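You operate a simulated robot arm through the tools that you are given. There is no shell and no other tool.

Carry out the task below with a simulated robot arm. There is one attempt and no reset: what you move stays moved.

## Task
Brush the crumbs out of the yellow-banded holder's thread on the black stand.
Fine: clamp it with the orange lever while you brush; end with arm aside, lever off, holder on the seat. Where these are worked on the way, their far stop is far enough and under half their travel is too little: orange lever of the black stand.
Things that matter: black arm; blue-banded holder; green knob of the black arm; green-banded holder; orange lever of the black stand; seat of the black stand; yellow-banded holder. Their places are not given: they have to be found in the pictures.

The check looks at the end state, three seconds after you hand in, the way a careful person would. Anything else that was tipped, shoved, dropped, spilled or broken makes it a failure.

## Robot
A 7-joint arm with a four-finger gripper, fixed in place. Base frame: the origin is on the floor under the middle of its stand, x ahead of it, y to its left, z up; the work surface is at about z = 86. Lengths are in cm, angles in degrees, forces in N, time in s.
It reaches about 122.3 cm from its shoulder. Its first joint turns from -69.0 to 172.0 degrees. Payload 3.67 kg.
The TCP is the grasp point between the finger pads, 2.8 cm short of the fingertips. In the tool frame z runs along the fingers and y along their closing line. The gripper opens to 11.2 cm; its body begins 7.3 cm behind the TCP.
Orientation is that of the tool frame in the base frame, as a unit quaternion [x, y, z, w]. With the fingers straight down and closing along the base's y, the tool's x points along the base's -x, its y along +y and its z along -z.

## Interface
- The arm moves only by the tool servo_tool. Its argument "steps" is a list of rows, each an object of numbers (a shift or turn left out is 0, a gripper value left out holds the last): "x", "y", "z": the shift along the tool's x, y, z in cm; "rx", "ry", "rz": the turn, a rotation vector about the tool's x, y, z in degrees; "gripper": the closure, from 0 (fully open) to 1 (shut). In form: [{"x": .., "y": .., "z": .., "rx": .., "ry": .., "rz": .., "gripper": ..}, ...]. A call has 1 to 20 rows; each row shifts and turns the commanded pose from where the row before left it, along the tool's axes as they then stand. Each row takes 0.2 s and may step no farther than 5 cm and 8.6 degrees from the row before; otherwise, or with a gripper value out of range, the whole call is refused. A pose out of reach is approached as far as the arm can. The call stops where the force on the tool passes 90 N (or 10 N more than at its start, if that is more) or the arm is blocked; 0.2 s more then pass. The fingers move at their own pace (about 10.25 cm/s each) and stop on an object; they squeeze with about 37 N. The grip force told is the motor's: it shows also when the fingers shut on nothing. Time passes only in rows, and 0.2 s behind the last, so rows that do not move let the fingers close. It gives the time, the measured TCP pose, the force on the tool (base axes), the opening and the grip force at its end, in the units of the frame above (readings bear some noise), with the torque about the TCP (base axes, N m) and any sound that the robot's microphone picked up.
- Cameras (640 x 400 px; columns grow to the right, rows downward): "scene" is fixed at [38.2, -64.37, 152.24]; the picture's right is [0.35, -0.94, 0.00], its down [-0.58, -0.21, -0.79] and it looks along [0.74, 0.27, -0.62] (base axes); focal length 214 px, centre (320, 200). "wrist" rides on the gripper at [6, -1.8, -10.4] in the tool frame; the picture's right is [0.29, 0.96, 0.00], its down [-0.80, 0.24, -0.55] and it looks along [-0.53, 0.16, 0.83] (tool axes); focal length 234 px, centre (320, 200).
- snapshot(camera): a new picture of that camera. No time passes.
- lift_body(by): slides the trunk up (or, below 0, down) by that many cm; the arm rides with it, the base frame stays. It gives what a move gives, with no picture.
- measure_at(camera, pixels): for up to 12 pixels [column, row] of the newest picture of that camera ("zoom" is the newest enlarged one), the place [x, y, z] in the base frame of the surface seen there, good to about 0.2 cm, but the place of the scene camera against the robot may be out by one fixed shift of up to 2.5 cm in any direction. No time passes.
- enlarge(camera, box): a new picture of the part [left, top, right, bottom] of that camera's present view, enlarged. No time passes.
- close_job(): hands the job in; it is judged then, once.

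Leave the gripper open and the arm clear of the work at the hand-in unless told otherwise.

The tools are called as a command line: name --argument value ..., lists and objects as JSON in quotes. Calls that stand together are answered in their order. servo_tool: Moves the arm, as the interface text tells. Its arguments: {"type":"object","properties":{"steps":{"type":"array","items":{"type":"object","properties":{"x":{"type":"number"},"y":{"type":"number"},"z":{"type":"number"},"rx":{"type":"number"},"ry":{"type":"number"},"rz":{"type":"number"},"gripper":{"type":"number"}}}}},"required":["steps"]} The other tools are called the same way: lift_body (by) moves the trunk up or down; snapshot (camera) takes a picture; measure_at (camera, pixels) gives the place of the surface under pixels of a picture; enlarge (camera, box) takes an enlarged picture of a part of a camera's view; close_job () hands the job in.

At the start:

```text
clock: 0.0
position: [74.07, -47.76, 142.87]
ee_rot: [0.0, 1.0, 0.0, 0.001]
ft_force: [0.0, 0.0, -0.1]
ft_torque: [-0.01, 0.02, -0.01]
gripper_width: 11.18
grasp_force: 0.0
trunk travel left (down, up): [-67.5, 16.5]
```

scene: 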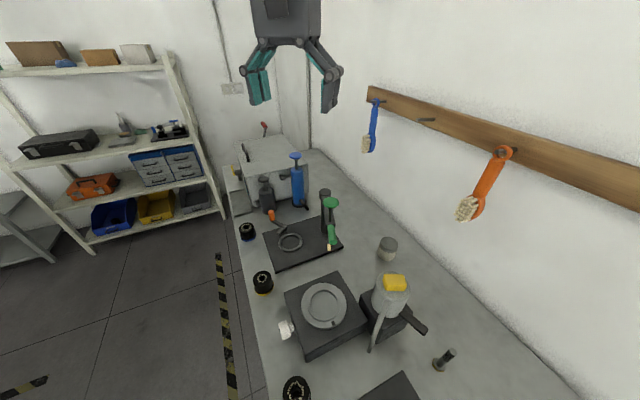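
wrist: 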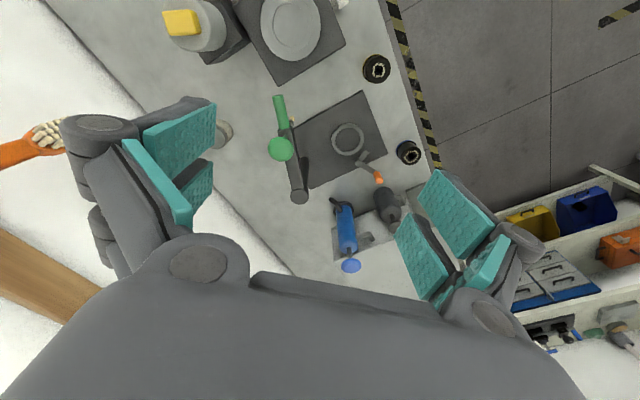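

I see a black stand (plate with ring) around (300,240) in the scene picture, with an orange lever near (272,217), a green knob near (331,203), holders along the left table edge at (247,231), (263,282), (296,388), and two brushes hanging on the wall rail (blue, orange). I will enlarge several parts to identify them.

enlarge --camera "scene" --box '[220, 140, 380, 280]'

enlarge --camera "scene" --box '[230, 260, 470, 400]'

enlarge --camera "scene" --box '[340, 70, 560, 240]'

enlarge --camera "wrist" --box '[210, 0, 450, 280]'

```text
2.86 times, centred on (300, 210) of scene
```

zoom: 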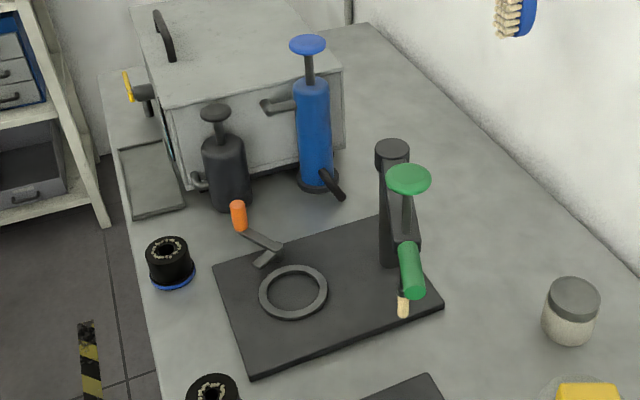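

```text
2.67 times, centred on (350, 330) of scene
```

zoom: 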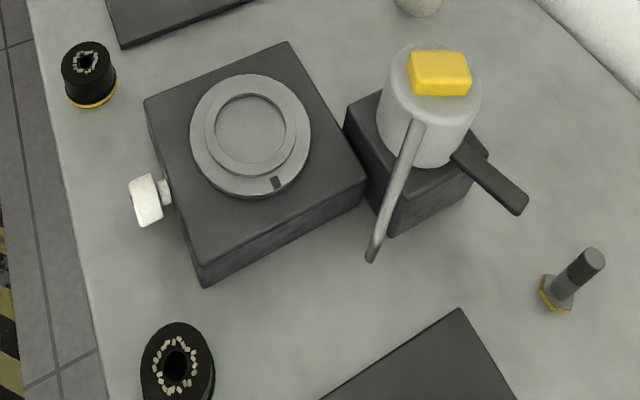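

```text
2.35 times, centred on (450, 155) of scene
```

zoom: 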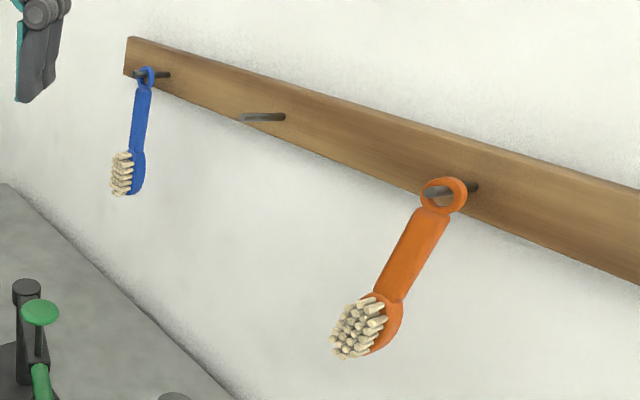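

```text
1.43 times, centred on (330, 140) of wrist
```

zoom: 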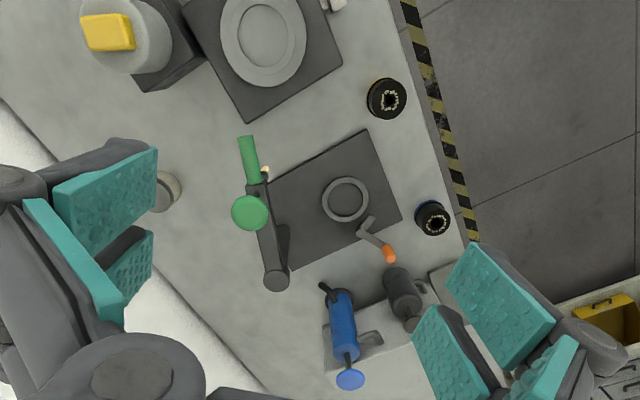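

Next I measure the key parts through the wrist camera, which has no fixed shift: yellow holder near (376,68), blue holder (409,152), ring (348,139), orange lever tip (378,178), green knob (281,149), pillar top (299,197). I also measure matching points in the scene picture.

snapshot --camera "wrist"

measure_at --camera "wrist" --pixels '[[376, 68], [409, 152], [348, 139], [336, 150], [378, 178], [281, 149], [300, 198], [279, 103], [330, 170], [296, 180], [370, 160], [380, 100]]'

measure_at --camera "scene" --pixels '[[263, 275], [247, 225], [290, 242], [270, 213], [331, 202], [326, 192], [332, 233], [296, 388], [280, 235], [262, 243]]'

```text
taken
```

wrist: 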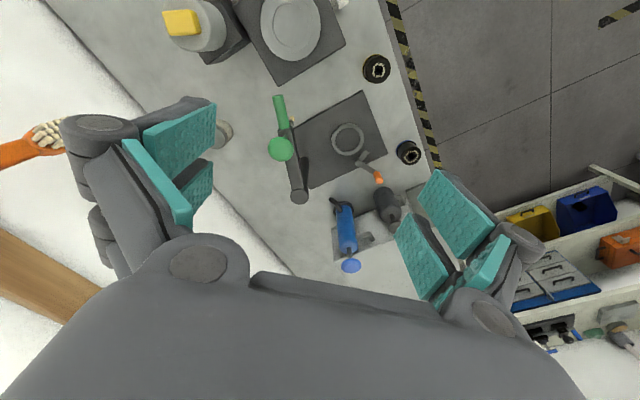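

```text
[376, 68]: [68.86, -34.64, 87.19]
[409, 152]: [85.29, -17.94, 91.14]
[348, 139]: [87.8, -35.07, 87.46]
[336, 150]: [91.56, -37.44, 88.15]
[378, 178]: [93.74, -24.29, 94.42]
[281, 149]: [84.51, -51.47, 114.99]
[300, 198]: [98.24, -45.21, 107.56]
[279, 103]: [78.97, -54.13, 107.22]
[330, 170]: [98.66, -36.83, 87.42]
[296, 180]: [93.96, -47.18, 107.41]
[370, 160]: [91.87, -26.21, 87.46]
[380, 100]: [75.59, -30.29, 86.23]
```

```text
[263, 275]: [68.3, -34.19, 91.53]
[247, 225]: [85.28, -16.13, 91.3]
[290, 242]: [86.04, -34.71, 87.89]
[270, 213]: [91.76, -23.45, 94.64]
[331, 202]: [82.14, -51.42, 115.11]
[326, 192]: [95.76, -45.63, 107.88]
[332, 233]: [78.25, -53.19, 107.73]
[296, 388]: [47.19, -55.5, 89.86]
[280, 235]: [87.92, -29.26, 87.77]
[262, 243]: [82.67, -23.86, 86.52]
```

The wrist measures put the ring seat at about (88,-35,87.5), the pillar at (98,-45), the knob at (84.5,-51.5,115). I enlarge further to see holder, lever, and arm details.

enlarge --camera "scene" --box '[305, 185, 355, 260]'

enlarge --camera "scene" --box '[245, 200, 325, 260]'

enlarge --camera "scene" --box '[240, 260, 290, 305]'

enlarge --camera "scene" --box '[260, 350, 330, 400]'

enlarge --camera "wrist" --box '[260, 80, 360, 220]'

```text
5.33 times, centred on (330, 222) of scene
```

zoom: 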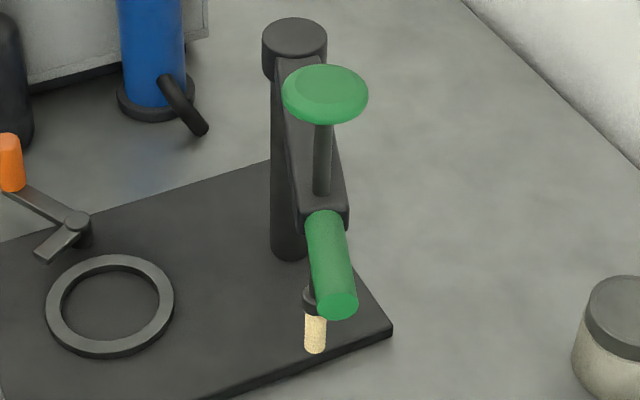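

```text
6.67 times, centred on (285, 230) of scene
```

zoom: 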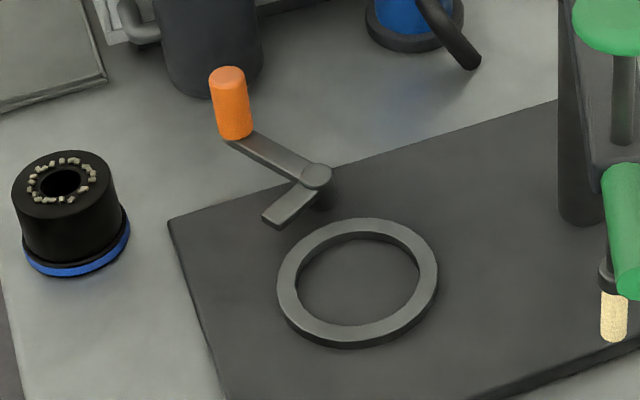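

```text
8.89 times, centred on (265, 282) of scene
```

zoom: 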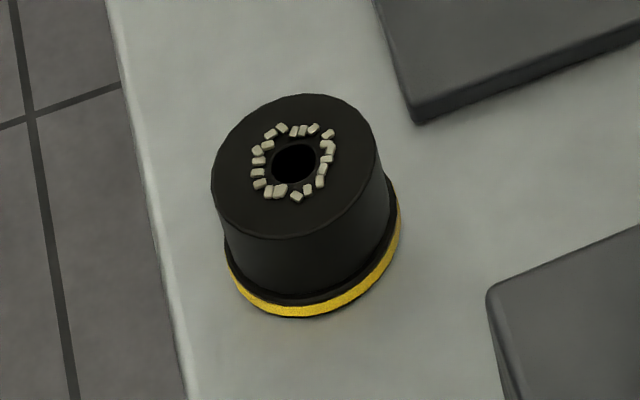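

```text
8.00 times, centred on (295, 375) of scene
```

zoom: 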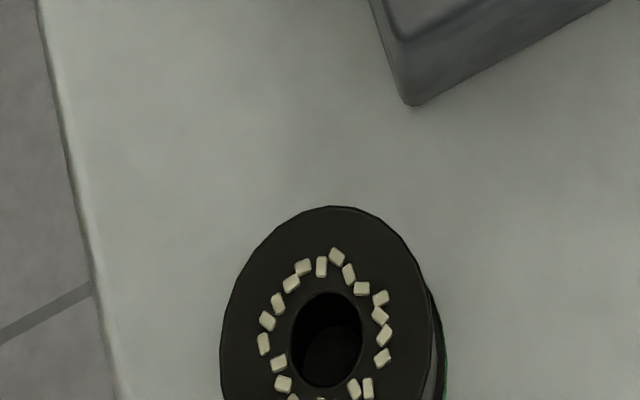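

```text
2.86 times, centred on (310, 150) of wrist
```

zoom: 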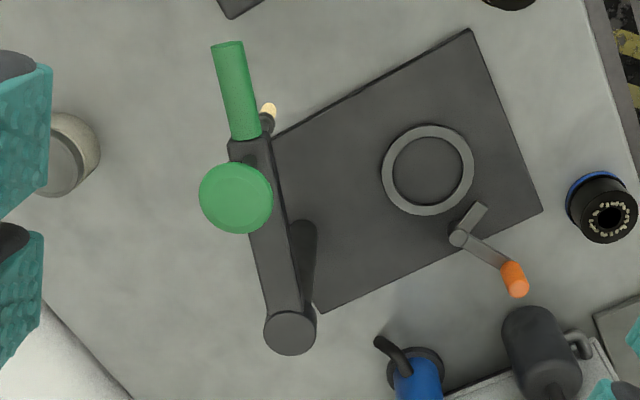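

Three holders are identified: blue-banded (85,-18), yellow-banded (69,-34), green-banded (near 49,-55). The black arm carries a brush under a green knob, and the orange lever sits beside the ring. I move the hand down and back for a closer wrist view of the stand and yellow holder.

servo_tool --steps '[{"x": 2.4, "y": 1.15, "z": 3.6}, {"x": 2.4, "y": 1.15, "z": 3.6}, {"x": 2.4, "y": 1.15, "z": 3.6}, {"x": 2.4, "y": 1.15, "z": 3.6}, {"x": 2.4, "y": 1.15, "z": 3.6}, {}]'

snapshot --camera "wrist"

snapshot --camera "scene"

```text
clock: 1.4
position: [61.98, -42.02, 124.76]
ee_rot: [0.0, 1.0, 0.0, 0.0]
ft_force: [0.2, 0.9, 0.0]
ft_torque: [0.02, -0.01, 0.01]
gripper_width: 11.2
grasp_force: 0.0
trunk travel left (down, up): [-67.5, 16.5]
```

```text
taken
```

wrist: 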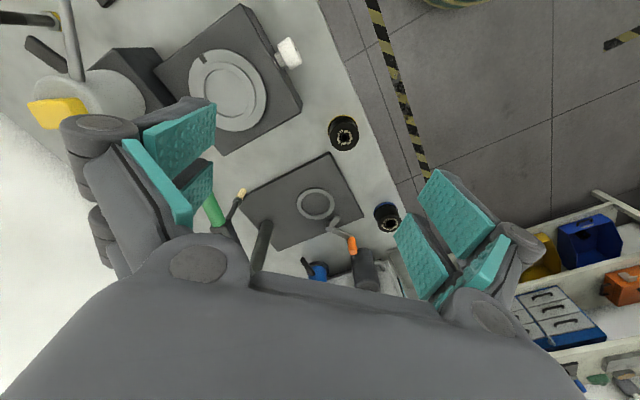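

```text
taken
```

scene: 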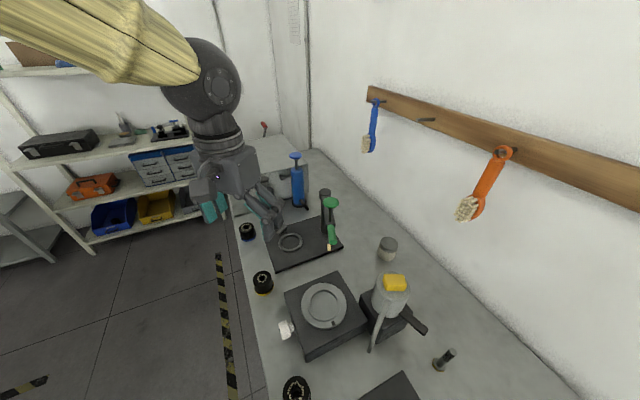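

The view now shows the yellow holder at (343,132), ring at (315,205), lever at (350,240), brush bristles at (241,192). I enlarge these parts.

enlarge --camera "wrist" --box '[190, 150, 410, 290]'

enlarge --camera "wrist" --box '[315, 105, 375, 160]'

measure_at --camera "wrist" --pixels '[[344, 137], [330, 130], [357, 131], [343, 118], [301, 197], [332, 206], [316, 190], [318, 221], [353, 243], [333, 221], [327, 233], [241, 193]]'

```text
2.86 times, centred on (300, 220) of wrist
```

zoom: 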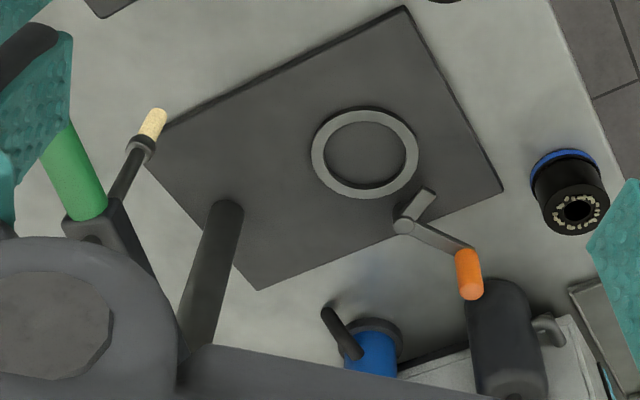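

```text
7.27 times, centred on (345, 132) of wrist
```

zoom: 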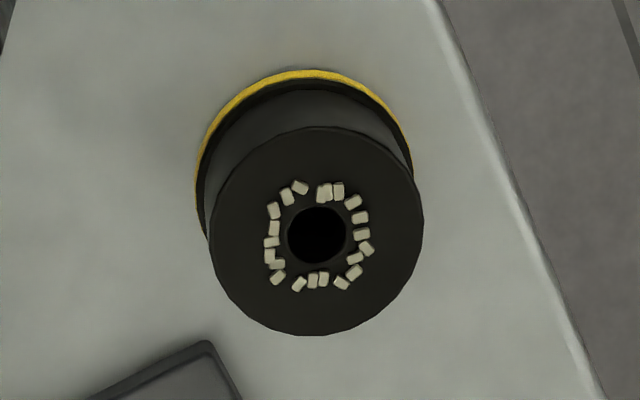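

```text
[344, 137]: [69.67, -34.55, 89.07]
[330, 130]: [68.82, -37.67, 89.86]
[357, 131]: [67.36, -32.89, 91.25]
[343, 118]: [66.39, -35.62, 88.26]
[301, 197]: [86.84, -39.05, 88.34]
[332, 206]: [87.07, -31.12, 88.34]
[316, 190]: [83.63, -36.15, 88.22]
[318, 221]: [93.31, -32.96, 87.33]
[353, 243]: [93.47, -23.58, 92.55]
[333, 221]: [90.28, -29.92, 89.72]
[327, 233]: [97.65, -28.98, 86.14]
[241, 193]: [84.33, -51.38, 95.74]
```

The brush tip hangs at about z 95.7 directly under the knob. I measure the yellow holder's outline in the newest zoom: top disc edges, hole, band.

measure_at --camera "zoom" --pixels '[[216, 235], [418, 235], [316, 330], [316, 132], [202, 190], [408, 150], [300, 74], [300, 90], [240, 160], [235, 240], [400, 240], [316, 310]]'

enlarge --camera "wrist" --box '[290, 180, 370, 260]'

```text
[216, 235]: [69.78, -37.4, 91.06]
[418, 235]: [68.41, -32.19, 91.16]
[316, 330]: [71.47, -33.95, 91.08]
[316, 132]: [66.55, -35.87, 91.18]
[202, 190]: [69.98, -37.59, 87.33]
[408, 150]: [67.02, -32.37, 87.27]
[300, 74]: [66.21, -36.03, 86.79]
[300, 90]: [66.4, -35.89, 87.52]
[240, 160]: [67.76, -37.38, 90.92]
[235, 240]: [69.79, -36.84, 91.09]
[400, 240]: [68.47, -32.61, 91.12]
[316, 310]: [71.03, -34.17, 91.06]
```

```text
5.00 times, centred on (330, 220) of wrist
```

zoom: 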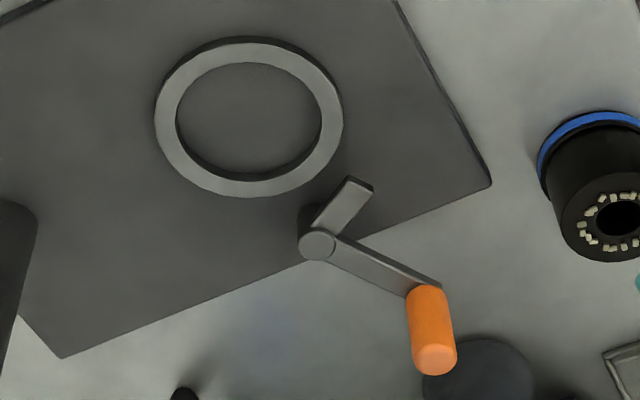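

The yellow holder's centre is (69.05,-34.85), body about 5.5 wide, top z 91.1, band radius about 3.07. Now I measure the ring and lever in the newest zoom.

measure_at --camera "zoom" --pixels '[[166, 120], [330, 112], [245, 52], [245, 183], [184, 120], [317, 112], [245, 120], [317, 242], [357, 192], [328, 222], [435, 360], [425, 295]]'

measure_at --camera "zoom" --pixels '[[225, 50], [270, 185], [375, 265], [345, 245], [230, 300], [300, 225], [350, 185], [370, 195], [440, 350], [427, 372]]'

```text
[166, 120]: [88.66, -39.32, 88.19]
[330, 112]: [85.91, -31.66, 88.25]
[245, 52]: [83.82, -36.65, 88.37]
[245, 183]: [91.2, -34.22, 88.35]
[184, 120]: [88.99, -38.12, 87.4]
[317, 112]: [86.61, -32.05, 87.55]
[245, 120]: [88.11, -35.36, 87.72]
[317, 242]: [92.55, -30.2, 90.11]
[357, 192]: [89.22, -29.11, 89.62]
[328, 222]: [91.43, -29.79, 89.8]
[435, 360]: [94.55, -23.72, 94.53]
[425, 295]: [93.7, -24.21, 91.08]
```

```text
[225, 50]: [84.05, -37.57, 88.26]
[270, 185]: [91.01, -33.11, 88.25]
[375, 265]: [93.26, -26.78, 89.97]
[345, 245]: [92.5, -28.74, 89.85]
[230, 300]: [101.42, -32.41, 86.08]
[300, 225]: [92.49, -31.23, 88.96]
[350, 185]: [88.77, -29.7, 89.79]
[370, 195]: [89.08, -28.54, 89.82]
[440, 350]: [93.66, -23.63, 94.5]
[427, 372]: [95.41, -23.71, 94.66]
```

Ring centre is about (87.45,-35.45), ring top z 88.3, floor z 87.5; lever pivot (92.5,-30.2), orange grip (94.2,-23.8) with top z 94.5, jaw tip (88.8,-29.1). Before moving I measure the neighbours: black bottle, blue pump, jar, grey machine.

measure_at --camera "scene" --pixels '[[266, 180], [262, 195], [273, 195], [266, 207], [295, 155], [298, 195], [305, 206], [387, 242], [324, 300], [305, 345], [288, 295], [284, 330]]'

enlarge --camera "scene" --box '[230, 140, 330, 220]'

```text
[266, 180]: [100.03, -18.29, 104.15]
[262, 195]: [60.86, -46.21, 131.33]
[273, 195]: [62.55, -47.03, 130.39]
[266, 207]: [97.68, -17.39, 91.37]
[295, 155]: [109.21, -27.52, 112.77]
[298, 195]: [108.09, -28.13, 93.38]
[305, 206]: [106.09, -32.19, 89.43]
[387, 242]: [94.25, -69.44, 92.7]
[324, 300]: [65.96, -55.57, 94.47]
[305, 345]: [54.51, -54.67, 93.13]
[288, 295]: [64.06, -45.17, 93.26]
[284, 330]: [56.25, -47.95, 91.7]
```

```text
5.00 times, centred on (280, 180) of scene
```

zoom: 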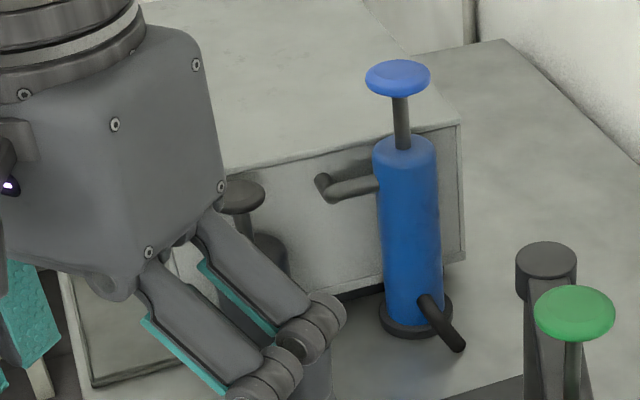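

Neighbours noted: grey machine corner near (66.4,-45.2), black bottle near (102,-17), blue pump near (110,-28). I rotate the hand 90° about its own z so the fingers close along base x (best for placing between lever and pillar), staying high.

servo_tool --steps '[{"rz": 8.2}, {"rz": 8.2}, {"rz": 8.2}, {"rz": 8.2}, {"rz": 8.2}, {"rz": 8.2}, {"rz": 8.2}, {"rz": 8.2}, {"rz": 8.2}, {"rz": 8.2}, {"rz": 8.0}, {}]'

snapshot --camera "wrist"

snapshot --camera "scene"

```text
clock: 4.0
position: [61.98, -42.0, 125.05]
ee_rot: [0.708, 0.707, 0.0, 0.0]
ft_force: [0.4, 0.0, -0.5]
ft_torque: [0.01, 0.02, 0.02]
gripper_width: 11.19
grasp_force: 0.1
trunk travel left (down, up): [-67.5, 16.5]
```

```text
taken
```

wrist: 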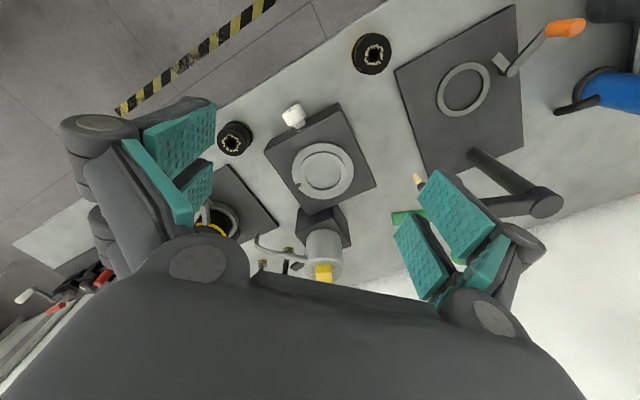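

```text
taken
```

scene: 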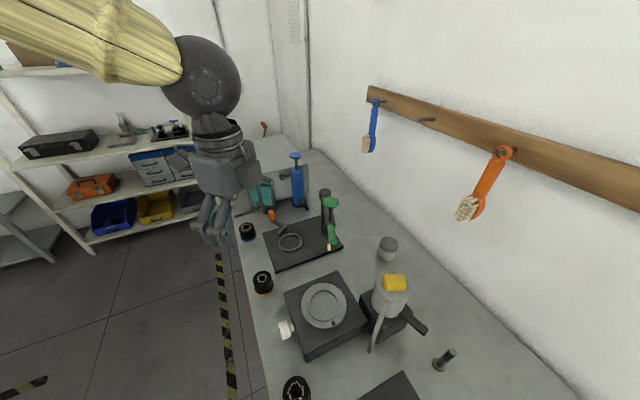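

The hand is turned (fingers close along x). I now go above the yellow holder at (69.05,-34.85), stopping at z about 105.

servo_tool --steps '[{"x": 1.43, "y": 1.414, "z": 4}, {"x": 1.43, "y": 1.414, "z": 4}, {"x": 1.43, "y": 1.414, "z": 4}, {"x": 1.43, "y": 1.414, "z": 4}, {"x": 1.43, "y": 1.414, "z": 4}, {}]'

snapshot --camera "wrist"

snapshot --camera "scene"

```text
clock: 5.4
position: [69.12, -34.79, 104.92]
ee_rot: [0.707, 0.707, 0.0, 0.0]
ft_force: [0.5, 0.3, -0.2]
ft_torque: [-0.02, -0.01, -0.01]
gripper_width: 11.2
grasp_force: 0.0
trunk travel left (down, up): [-67.5, 16.5]
```

```text
taken
```

wrist: 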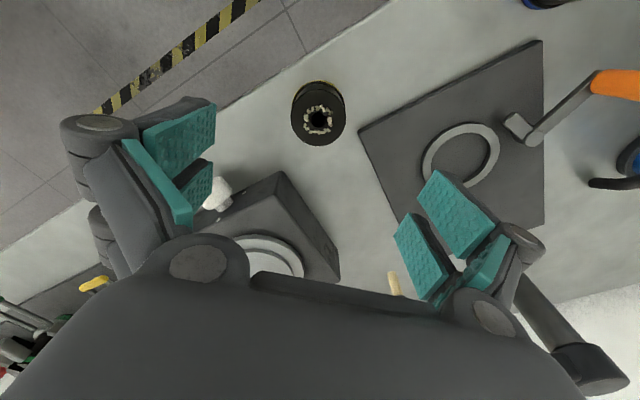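

```text
taken
```

scene: 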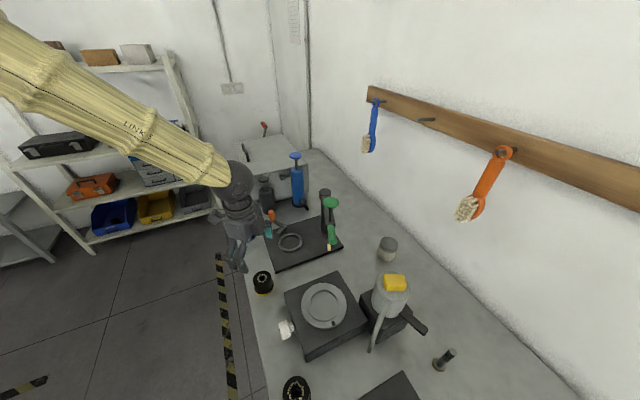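

The holder sits at (318,115) in the wrist picture, right below the hand. I enlarge and measure it for final alignment.

enlarge --camera "wrist" --box '[280, 70, 360, 155]'

measure_at --camera "wrist" --pixels '[[293, 115], [344, 115], [318, 144], [318, 91], [320, 83], [221, 183], [209, 200], [275, 175]]'

```text
4.71 times, centred on (320, 112) of wrist
```

zoom: 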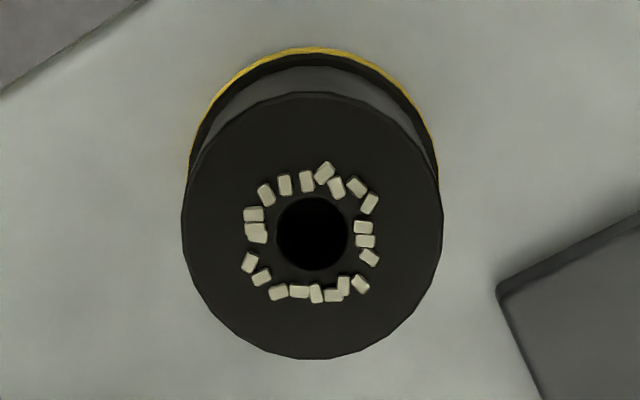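

```text
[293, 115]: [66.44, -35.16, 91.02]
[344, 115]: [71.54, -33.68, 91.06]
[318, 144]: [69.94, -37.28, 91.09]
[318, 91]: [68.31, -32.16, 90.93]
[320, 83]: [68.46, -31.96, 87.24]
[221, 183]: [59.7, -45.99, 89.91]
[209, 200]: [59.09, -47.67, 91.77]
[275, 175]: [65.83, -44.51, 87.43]
```

Holder centre confirmed at about (69.05,-34.7), top z 91.05. I also measure the fingers themselves in the wrist picture to know their extents.

measure_at --camera "wrist" --pixels '[[214, 103], [145, 135], [190, 220], [125, 145], [209, 195], [100, 122], [66, 122], [434, 174], [490, 232], [398, 240], [438, 292], [540, 240]]'

```text
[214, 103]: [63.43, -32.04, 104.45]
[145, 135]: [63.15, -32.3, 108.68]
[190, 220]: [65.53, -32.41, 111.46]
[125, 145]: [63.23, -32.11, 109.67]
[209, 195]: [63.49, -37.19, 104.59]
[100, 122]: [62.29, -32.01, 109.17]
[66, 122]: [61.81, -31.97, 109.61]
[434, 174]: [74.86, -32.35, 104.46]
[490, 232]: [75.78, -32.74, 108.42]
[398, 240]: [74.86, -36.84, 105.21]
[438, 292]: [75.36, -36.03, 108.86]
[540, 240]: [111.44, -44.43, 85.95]
```

Finger pads span ±2.6 in y around the TCP, knuckles reach about ±7.5 in x. Clearances are fine. I descend to TCP z = 90.3 (fingertips 87.5, above the band flange), with open fingers.

servo_tool --steps '[{"x": 0.07, "y": -0.07, "z": 4.0, "gripper": 0}, {"z": 4.0}, {"z": 3.6}, {"z": 3.0}, {}]'

snapshot --camera "wrist"

```text
clock: 6.6
position: [69.1, -34.7, 90.3]
ee_rot: [0.707, 0.707, 0.0, 0.0]
ft_force: [0.3, 0.0, -0.7]
ft_torque: [-0.01, -0.02, 0.03]
gripper_width: 11.2
grasp_force: 0.1
trunk travel left (down, up): [-67.5, 16.5]
```

```text
taken
```

wrist: 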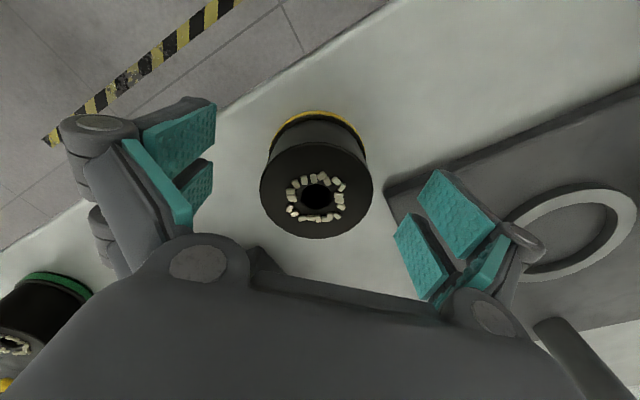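

The holder is between the fingers. I close the gripper and wait a few rows.

servo_tool --steps '[{"gripper": 1}, {}, {}, {}, {}]'

snapshot --camera "wrist"

```text
clock: 7.8
position: [69.19, -34.88, 90.24]
ee_rot: [0.707, 0.708, 0.0, -0.001]
ft_force: [-2.5, -0.4, 0.6]
ft_torque: [-0.07, -0.06, -0.06]
gripper_width: 5.61
grasp_force: 37.8
trunk travel left (down, up): [-67.5, 16.5]
```

```text
taken
```

wrist: 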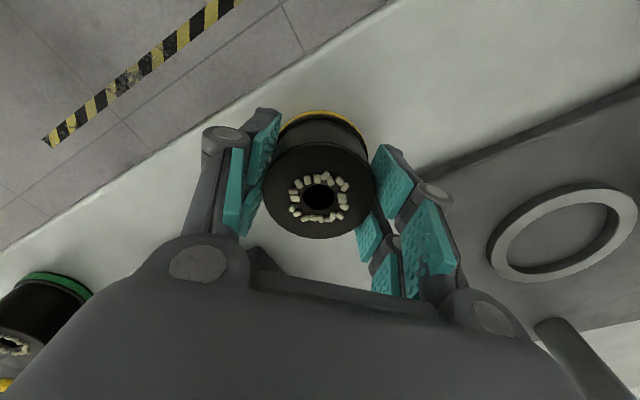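

Grip holds at 5.61 cm with 37.8 N. I lift straight up slowly to about z 106.

servo_tool --steps '[{"z": -1}, {"z": -2}, {"z": -3}, {"z": -3.5}, {"z": -3.5}, {"z": -3}, {}]'

snapshot --camera "wrist"

snapshot --camera "scene"

```text
clock: 9.4
position: [69.17, -34.76, 106.29]
ee_rot: [0.707, 0.707, -0.001, -0.001]
ft_force: [-0.1, -0.2, -8.3]
ft_torque: [0.02, 0.02, 0.0]
gripper_width: 5.61
grasp_force: 37.0
trunk travel left (down, up): [-67.5, 16.5]
```

```text
taken
```

wrist: 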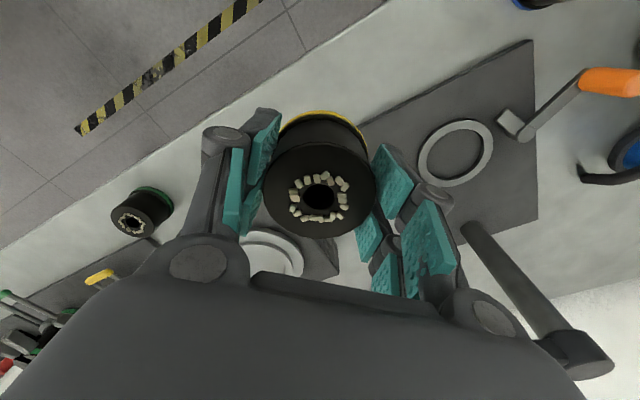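

```text
taken
```

scene: 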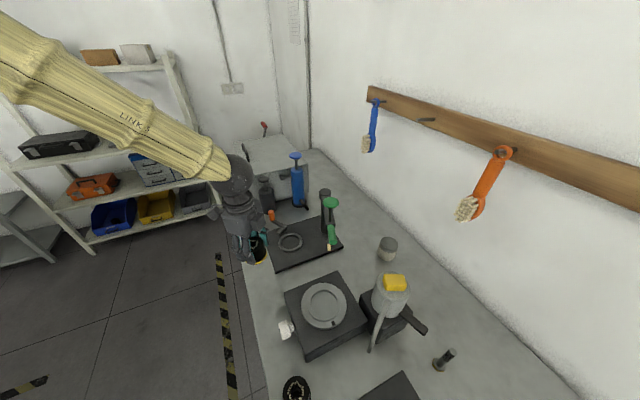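

The holder hangs upright in the grip (about 8 N). I measure the held holder's top disc and the ring edges from this picture to compute the exact shift.

measure_at --camera "wrist" --pixels '[[266, 188], [372, 190], [319, 234], [319, 146], [319, 215], [424, 158], [489, 143], [449, 182], [463, 125], [275, 160], [320, 114]]'

enlarge --camera "wrist" --box '[400, 90, 560, 200]'

```text
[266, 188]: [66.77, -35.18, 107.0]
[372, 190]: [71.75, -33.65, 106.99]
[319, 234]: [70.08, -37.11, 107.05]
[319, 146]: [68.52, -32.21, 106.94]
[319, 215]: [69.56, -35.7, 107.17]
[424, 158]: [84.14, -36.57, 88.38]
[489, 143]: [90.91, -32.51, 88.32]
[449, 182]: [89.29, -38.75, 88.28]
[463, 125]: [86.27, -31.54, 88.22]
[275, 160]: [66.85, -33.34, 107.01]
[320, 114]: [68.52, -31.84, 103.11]
```

```text
3.64 times, centred on (480, 145) of wrist
```

zoom: 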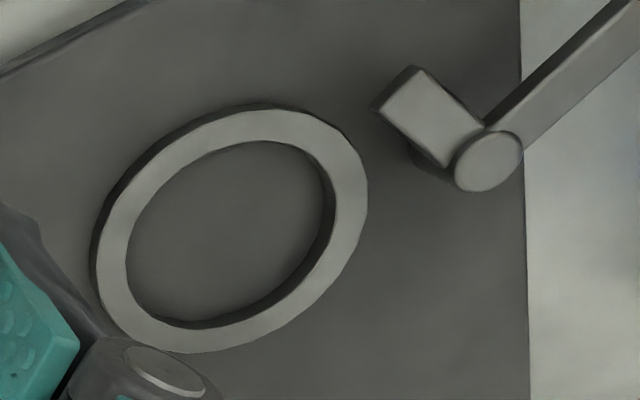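

The held holder's centre is about (69.33,-34.65), offset (+0.16,+0.1) from the TCP; its top is 0.7 above the TCP. I measure ring points more finely in the newest zoom.

measure_at --camera "zoom" --pixels '[[112, 262], [348, 190], [255, 124], [205, 337], [160, 165], [300, 290], [322, 140], [140, 318], [488, 160], [420, 100], [385, 108], [415, 70]]'

```text
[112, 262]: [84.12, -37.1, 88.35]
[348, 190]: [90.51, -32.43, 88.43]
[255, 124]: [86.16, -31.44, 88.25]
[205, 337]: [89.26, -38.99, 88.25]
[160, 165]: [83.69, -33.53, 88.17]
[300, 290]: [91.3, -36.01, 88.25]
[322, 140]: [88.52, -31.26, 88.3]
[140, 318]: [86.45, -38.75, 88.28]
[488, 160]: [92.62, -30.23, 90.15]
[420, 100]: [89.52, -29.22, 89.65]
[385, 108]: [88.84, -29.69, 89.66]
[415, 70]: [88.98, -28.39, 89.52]
```

Ring centre fits to about (87.5,-35.25). I carry the holder at constant height to TCP (87.34,-35.35), well above everything.

servo_tool --steps '[{"y": 2.0, "x": -0.1}, {"y": 3.2, "x": -0.1}, {"y": 3.4, "x": -0.1}, {"y": 3.4, "x": -0.1}, {"y": 3.2, "x": -0.1}, {"y": 2.0, "x": -0.09}, {"y": 0.97}, {}, {}]'

snapshot --camera "wrist"

snapshot --camera "scene"

```text
clock: 11.4
position: [87.36, -35.48, 106.31]
ee_rot: [0.707, 0.707, -0.001, -0.001]
ft_force: [-0.7, -0.1, -8.0]
ft_torque: [0.05, 0.01, 0.04]
gripper_width: 5.61
grasp_force: 37.0
trunk travel left (down, up): [-67.5, 16.5]
```

```text
taken
```

wrist: 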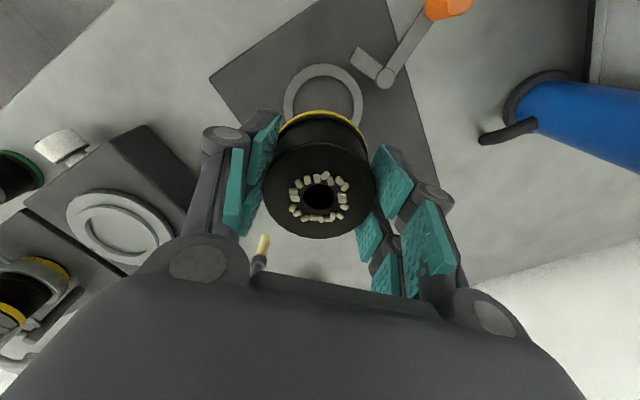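

```text
taken
```

scene: 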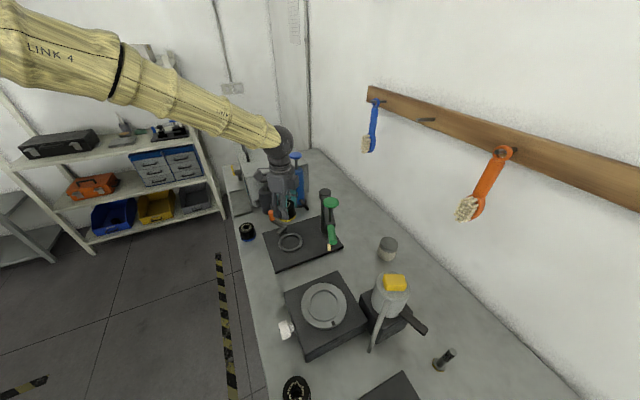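

The holder is over the seat. I notice something black with yellow rings at (30,290) in the wrist picture; I enlarge it to be sure which holder is the right one, and enlarge the ring view.

enlarge --camera "wrist" --box '[0, 120, 200, 370]'

measure_at --camera "wrist" --pixels '[[30, 290], [15, 310], [60, 265], [110, 225], [290, 100], [358, 100], [322, 70], [387, 77], [357, 55], [8, 175]]'

```text
1.60 times, centred on (100, 245) of wrist
```

zoom: 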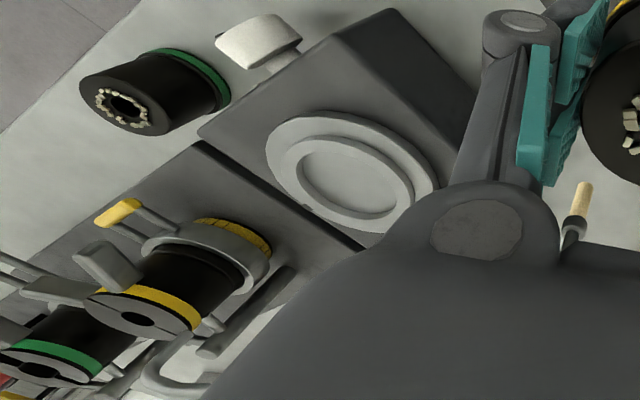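

```text
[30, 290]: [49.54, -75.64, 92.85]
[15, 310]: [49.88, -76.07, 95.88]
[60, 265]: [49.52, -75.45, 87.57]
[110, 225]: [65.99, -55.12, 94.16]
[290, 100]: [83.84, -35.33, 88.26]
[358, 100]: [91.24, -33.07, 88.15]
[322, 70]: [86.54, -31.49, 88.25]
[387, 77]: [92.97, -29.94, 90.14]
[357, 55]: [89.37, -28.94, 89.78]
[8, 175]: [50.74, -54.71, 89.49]
```

That other object at (49.7,-75.8) sits in a different clamp stand and has a grey slotted top with no crumbs. I zoom in once more to confirm it isn't the target.

enlarge --camera "wrist" --box '[0, 230, 120, 370]'

enlarge --camera "wrist" --box '[240, 90, 400, 240]'

```text
2.86 times, centred on (60, 300) of wrist
```

zoom: 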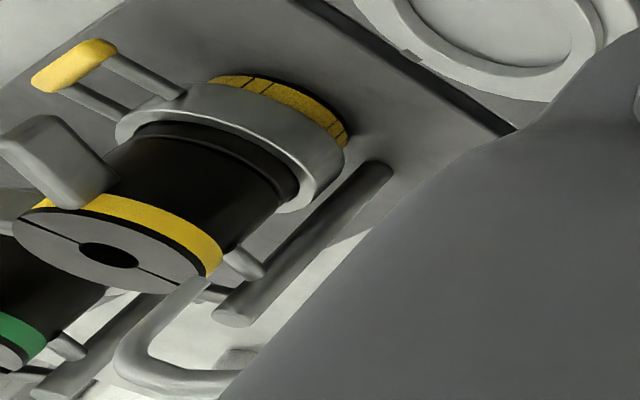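

```text
2.67 times, centred on (320, 165) of wrist
```

zoom: 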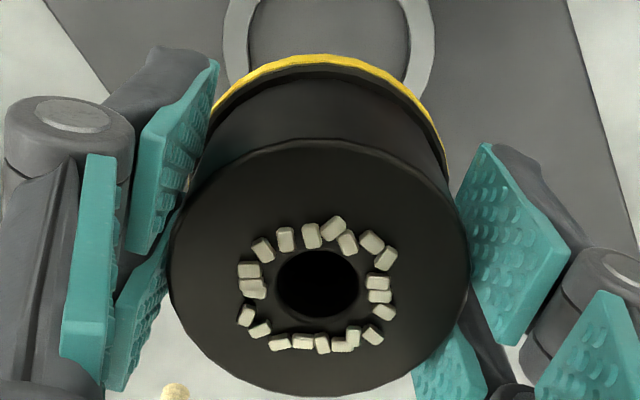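

That is a different machine with clamped parts and no crumbs; the holder I hold is the right one. I lower to TCP z ≈ 97 and check alignment.

servo_tool --steps '[{"z": 2.5}, {"z": 3}, {"z": 2.5}, {"z": 1.3}, {}]'

snapshot --camera "wrist"

snapshot --camera "scene"

enlarge --camera "scene" --box '[240, 160, 360, 280]'

```text
clock: 12.6
position: [87.29, -35.36, 97.0]
ee_rot: [0.708, 0.707, 0.0, 0.0]
ft_force: [-1.3, 0.6, -7.5]
ft_torque: [-0.01, -0.02, 0.03]
gripper_width: 5.6
grasp_force: 37.1
trunk travel left (down, up): [-67.5, 16.5]
```

```text
taken
```

wrist: 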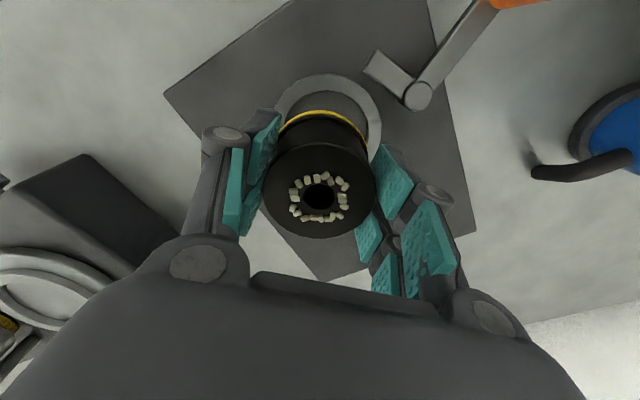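

```text
taken
```

scene: 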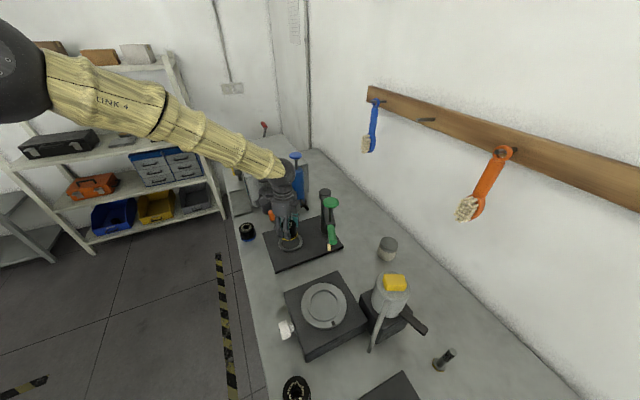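

```text
3.33 times, centred on (300, 220) of scene
```

zoom: 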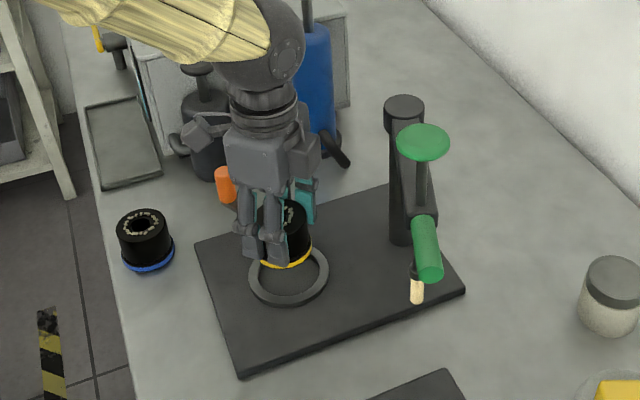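

I measure the ring's visible annulus and the held holder's top edges again from this closer view.

measure_at --camera "wrist" --pixels '[[281, 107], [372, 110], [322, 81], [376, 135], [348, 88], [298, 88], [266, 188], [372, 190], [319, 234], [319, 147], [320, 113], [418, 95]]'

```text
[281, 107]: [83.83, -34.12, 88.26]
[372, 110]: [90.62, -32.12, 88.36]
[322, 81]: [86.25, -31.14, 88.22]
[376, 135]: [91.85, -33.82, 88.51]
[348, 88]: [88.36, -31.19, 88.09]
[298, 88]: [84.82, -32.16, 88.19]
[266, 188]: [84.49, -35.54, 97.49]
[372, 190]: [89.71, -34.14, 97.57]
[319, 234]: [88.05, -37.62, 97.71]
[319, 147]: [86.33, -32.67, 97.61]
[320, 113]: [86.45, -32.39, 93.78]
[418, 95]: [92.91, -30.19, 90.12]
```

Ring centre ≈ (87.6,-35.15), holder ≈ (87.35,-35.2). I shift +0.2 in x and lower 4.2 cm to just above the seat floor.

servo_tool --steps '[{"y": 0.2, "x": 0.05, "z": 1.0}, {"z": 1.5}, {"z": 1.2}, {"z": 0.5}, {}]'

snapshot --camera "wrist"

enlarge --camera "scene" --box '[250, 190, 330, 270]'

```text
clock: 13.8
position: [87.45, -35.35, 92.79]
ee_rot: [0.707, 0.707, 0.001, 0.0]
ft_force: [0.2, 0.4, -7.9]
ft_torque: [0.05, 0.01, 0.01]
gripper_width: 5.59
grasp_force: 36.7
trunk travel left (down, up): [-67.5, 16.5]
```

```text
taken
```

wrist: 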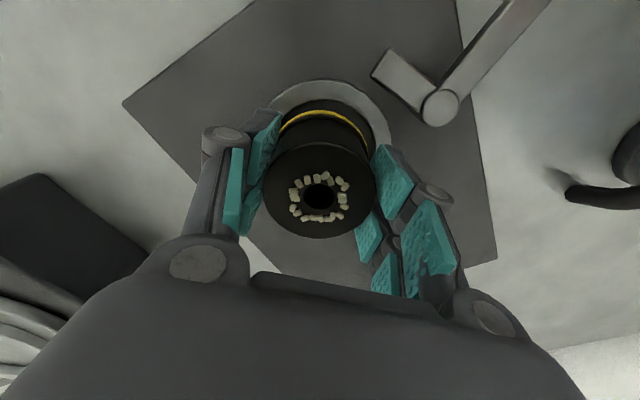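

```text
5.00 times, centred on (290, 230) of scene
```

zoom: 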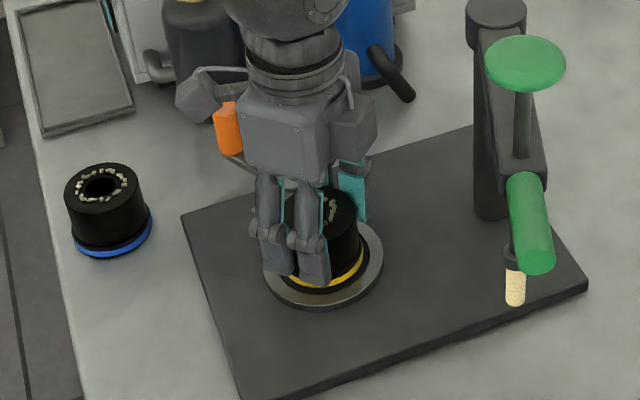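

The band is just entering above the ring. I enlarge the wrist view to check the gap around the band.

enlarge --camera "wrist" --box '[250, 70, 410, 190]'

measure_at --camera "zoom" --pixels '[[300, 52], [480, 110], [150, 100], [515, 190], [280, 175], [180, 215], [420, 240], [300, 110]]'

```text
3.33 times, centred on (330, 130) of wrist
```

zoom: 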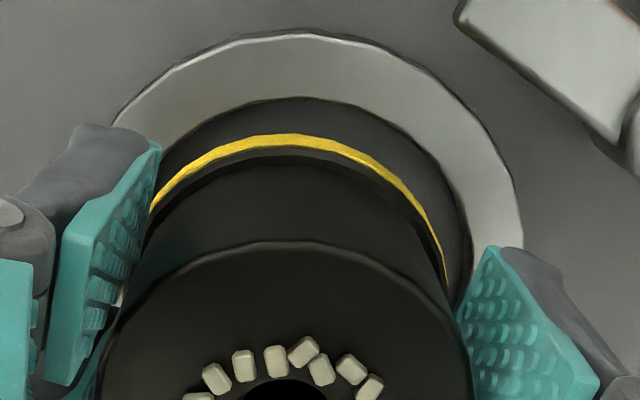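

```text
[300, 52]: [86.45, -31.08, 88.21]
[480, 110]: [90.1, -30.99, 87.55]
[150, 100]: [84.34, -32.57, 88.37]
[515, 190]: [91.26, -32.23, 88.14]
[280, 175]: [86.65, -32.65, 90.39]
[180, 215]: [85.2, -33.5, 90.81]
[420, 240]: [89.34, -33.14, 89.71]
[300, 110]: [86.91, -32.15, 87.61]
```

I measure the yellow band's edge and the ring's inner edge here to see the remaining offset.

measure_at --camera "zoom" --pixels '[[165, 190], [225, 150], [290, 139], [360, 155], [415, 205], [440, 260], [210, 115], [300, 92], [390, 120], [450, 180], [465, 240], [180, 140]]'

```text
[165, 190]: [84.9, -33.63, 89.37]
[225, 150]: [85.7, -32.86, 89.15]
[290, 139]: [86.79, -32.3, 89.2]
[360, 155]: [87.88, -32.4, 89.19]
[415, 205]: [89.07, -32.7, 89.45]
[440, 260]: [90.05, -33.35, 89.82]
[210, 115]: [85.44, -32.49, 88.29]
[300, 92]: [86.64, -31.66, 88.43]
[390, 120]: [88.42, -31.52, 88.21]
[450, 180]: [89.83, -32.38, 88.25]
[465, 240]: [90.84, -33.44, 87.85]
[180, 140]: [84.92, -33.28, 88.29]
```

Holder centre ≈ (87.47,-35.28), ring ≈ (87.7,-35.1), inner radius 3.5. I shift (+0.2,+0.15) and lower gently in small steps.

servo_tool --steps '[{"y": 0.2, "x": 0.15}, {"z": 0.3}, {"z": 0.3}, {"z": 0.15}, {}]'

```text
clock: 15.0
position: [87.5, -35.29, 91.98]
ee_rot: [0.707, 0.707, 0.0, 0.0]
ft_force: [0.2, -0.5, -8.3]
ft_torque: [0.0, -0.01, -0.01]
gripper_width: 5.57
grasp_force: 37.2
trunk travel left (down, up): [-67.5, 16.5]
```

No contact yet (force still −8.3 N). I lower in 0.1 cm steps.

servo_tool --steps '[{"z": 0.1}, {}]'

servo_tool --steps '[{"z": 0.1}, {}]'

```text
clock: 15.6
position: [87.57, -35.22, 92.03]
ee_rot: [0.707, 0.707, 0.0, 0.0]
ft_force: [0.4, -0.2, -8.1]
ft_torque: [0.02, 0.0, 0.0]
gripper_width: 5.61
grasp_force: 37.6
trunk travel left (down, up): [-67.5, 16.5]
```

```text
clock: 16.2
position: [87.67, -35.19, 91.82]
ee_rot: [0.707, 0.707, -0.001, 0.0]
ft_force: [0.1, -0.1, -7.9]
ft_torque: [-0.01, -0.01, 0.04]
gripper_width: 5.59
grasp_force: 37.2
trunk travel left (down, up): [-67.5, 16.5]
```

servo_tool --steps '[{"z": 0.1}, {}]'

servo_tool --steps '[{"z": 0.1}, {}]'

```text
clock: 16.8
position: [87.58, -35.17, 91.77]
ee_rot: [0.707, 0.707, 0.0, 0.0]
ft_force: [0.2, -0.1, -3.9]
ft_torque: [-0.1, -0.12, 0.02]
gripper_width: 5.59
grasp_force: 37.1
trunk travel left (down, up): [-67.5, 16.5]
```

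```text
clock: 17.4
position: [87.7, -35.1, 91.78]
ee_rot: [0.707, 0.707, 0.001, 0.001]
ft_force: [3.1, -0.5, 2.3]
ft_torque: [0.07, 0.21, 0.01]
gripper_width: 5.59
grasp_force: 37.1
trunk travel left (down, up): [-67.5, 16.5]
```

The force rose from −8 to +2 N: the holder rests on the seat. I open the gripper partway (to about 8 cm) to avoid the lever pivot.

servo_tool --steps '[{"gripper": 0.45}, {"gripper": 0.4}, {"gripper": 0.3}, {}, {}]'

snapshot --camera "wrist"

enlarge --camera "scene" --box '[250, 190, 330, 270]'

```text
clock: 18.6
position: [87.56, -35.12, 91.72]
ee_rot: [0.707, 0.707, 0.0, 0.0]
ft_force: [0.0, 0.4, 0.1]
ft_torque: [-0.02, -0.03, -0.01]
gripper_width: 7.85
grasp_force: 0.0
trunk travel left (down, up): [-67.5, 16.5]
```

```text
taken
```

wrist: 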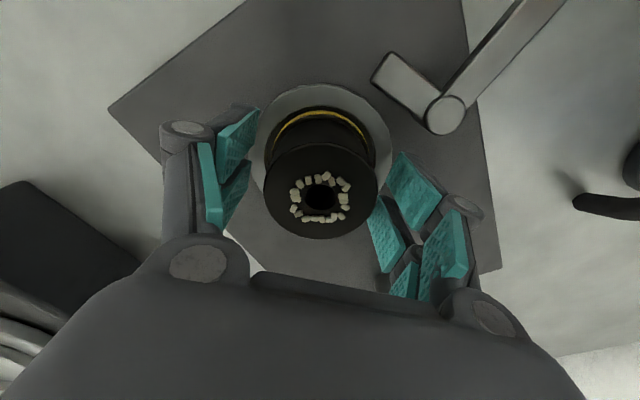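

```text
5.00 times, centred on (290, 230) of scene
```

zoom: 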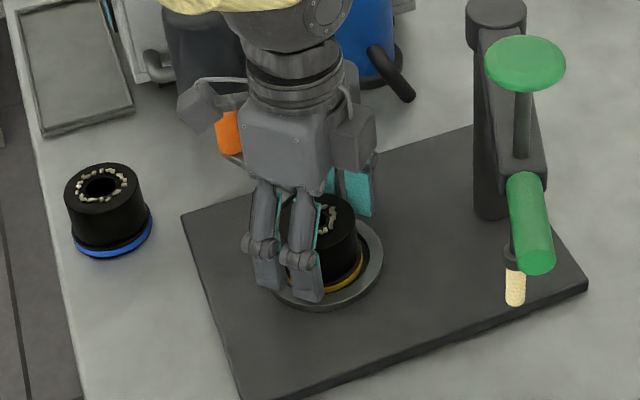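

The holder sits inside the ring and the fingers are free. I rise straight up about 18 cm.

servo_tool --steps '[{"z": -1}, {"z": -2.5}, {"z": -4}, {"z": -4}, {"z": -4}, {"z": -4}, {}]'

snapshot --camera "wrist"

snapshot --camera "scene"

```text
clock: 20.2
position: [87.51, -35.12, 111.08]
ee_rot: [0.708, 0.707, -0.001, 0.0]
ft_force: [-1.1, 0.4, -0.1]
ft_torque: [0.03, 0.0, 0.01]
gripper_width: 7.82
grasp_force: 0.0
trunk travel left (down, up): [-67.5, 16.5]
```

```text
taken
```

wrist: 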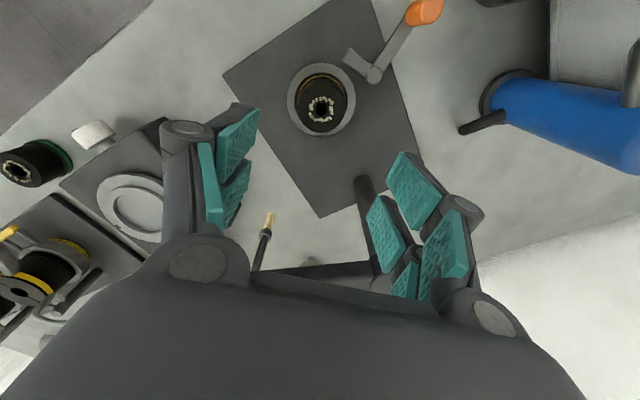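

```text
taken
```

scene: 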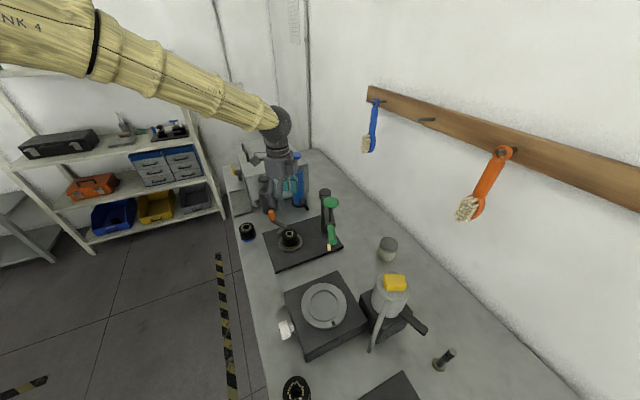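

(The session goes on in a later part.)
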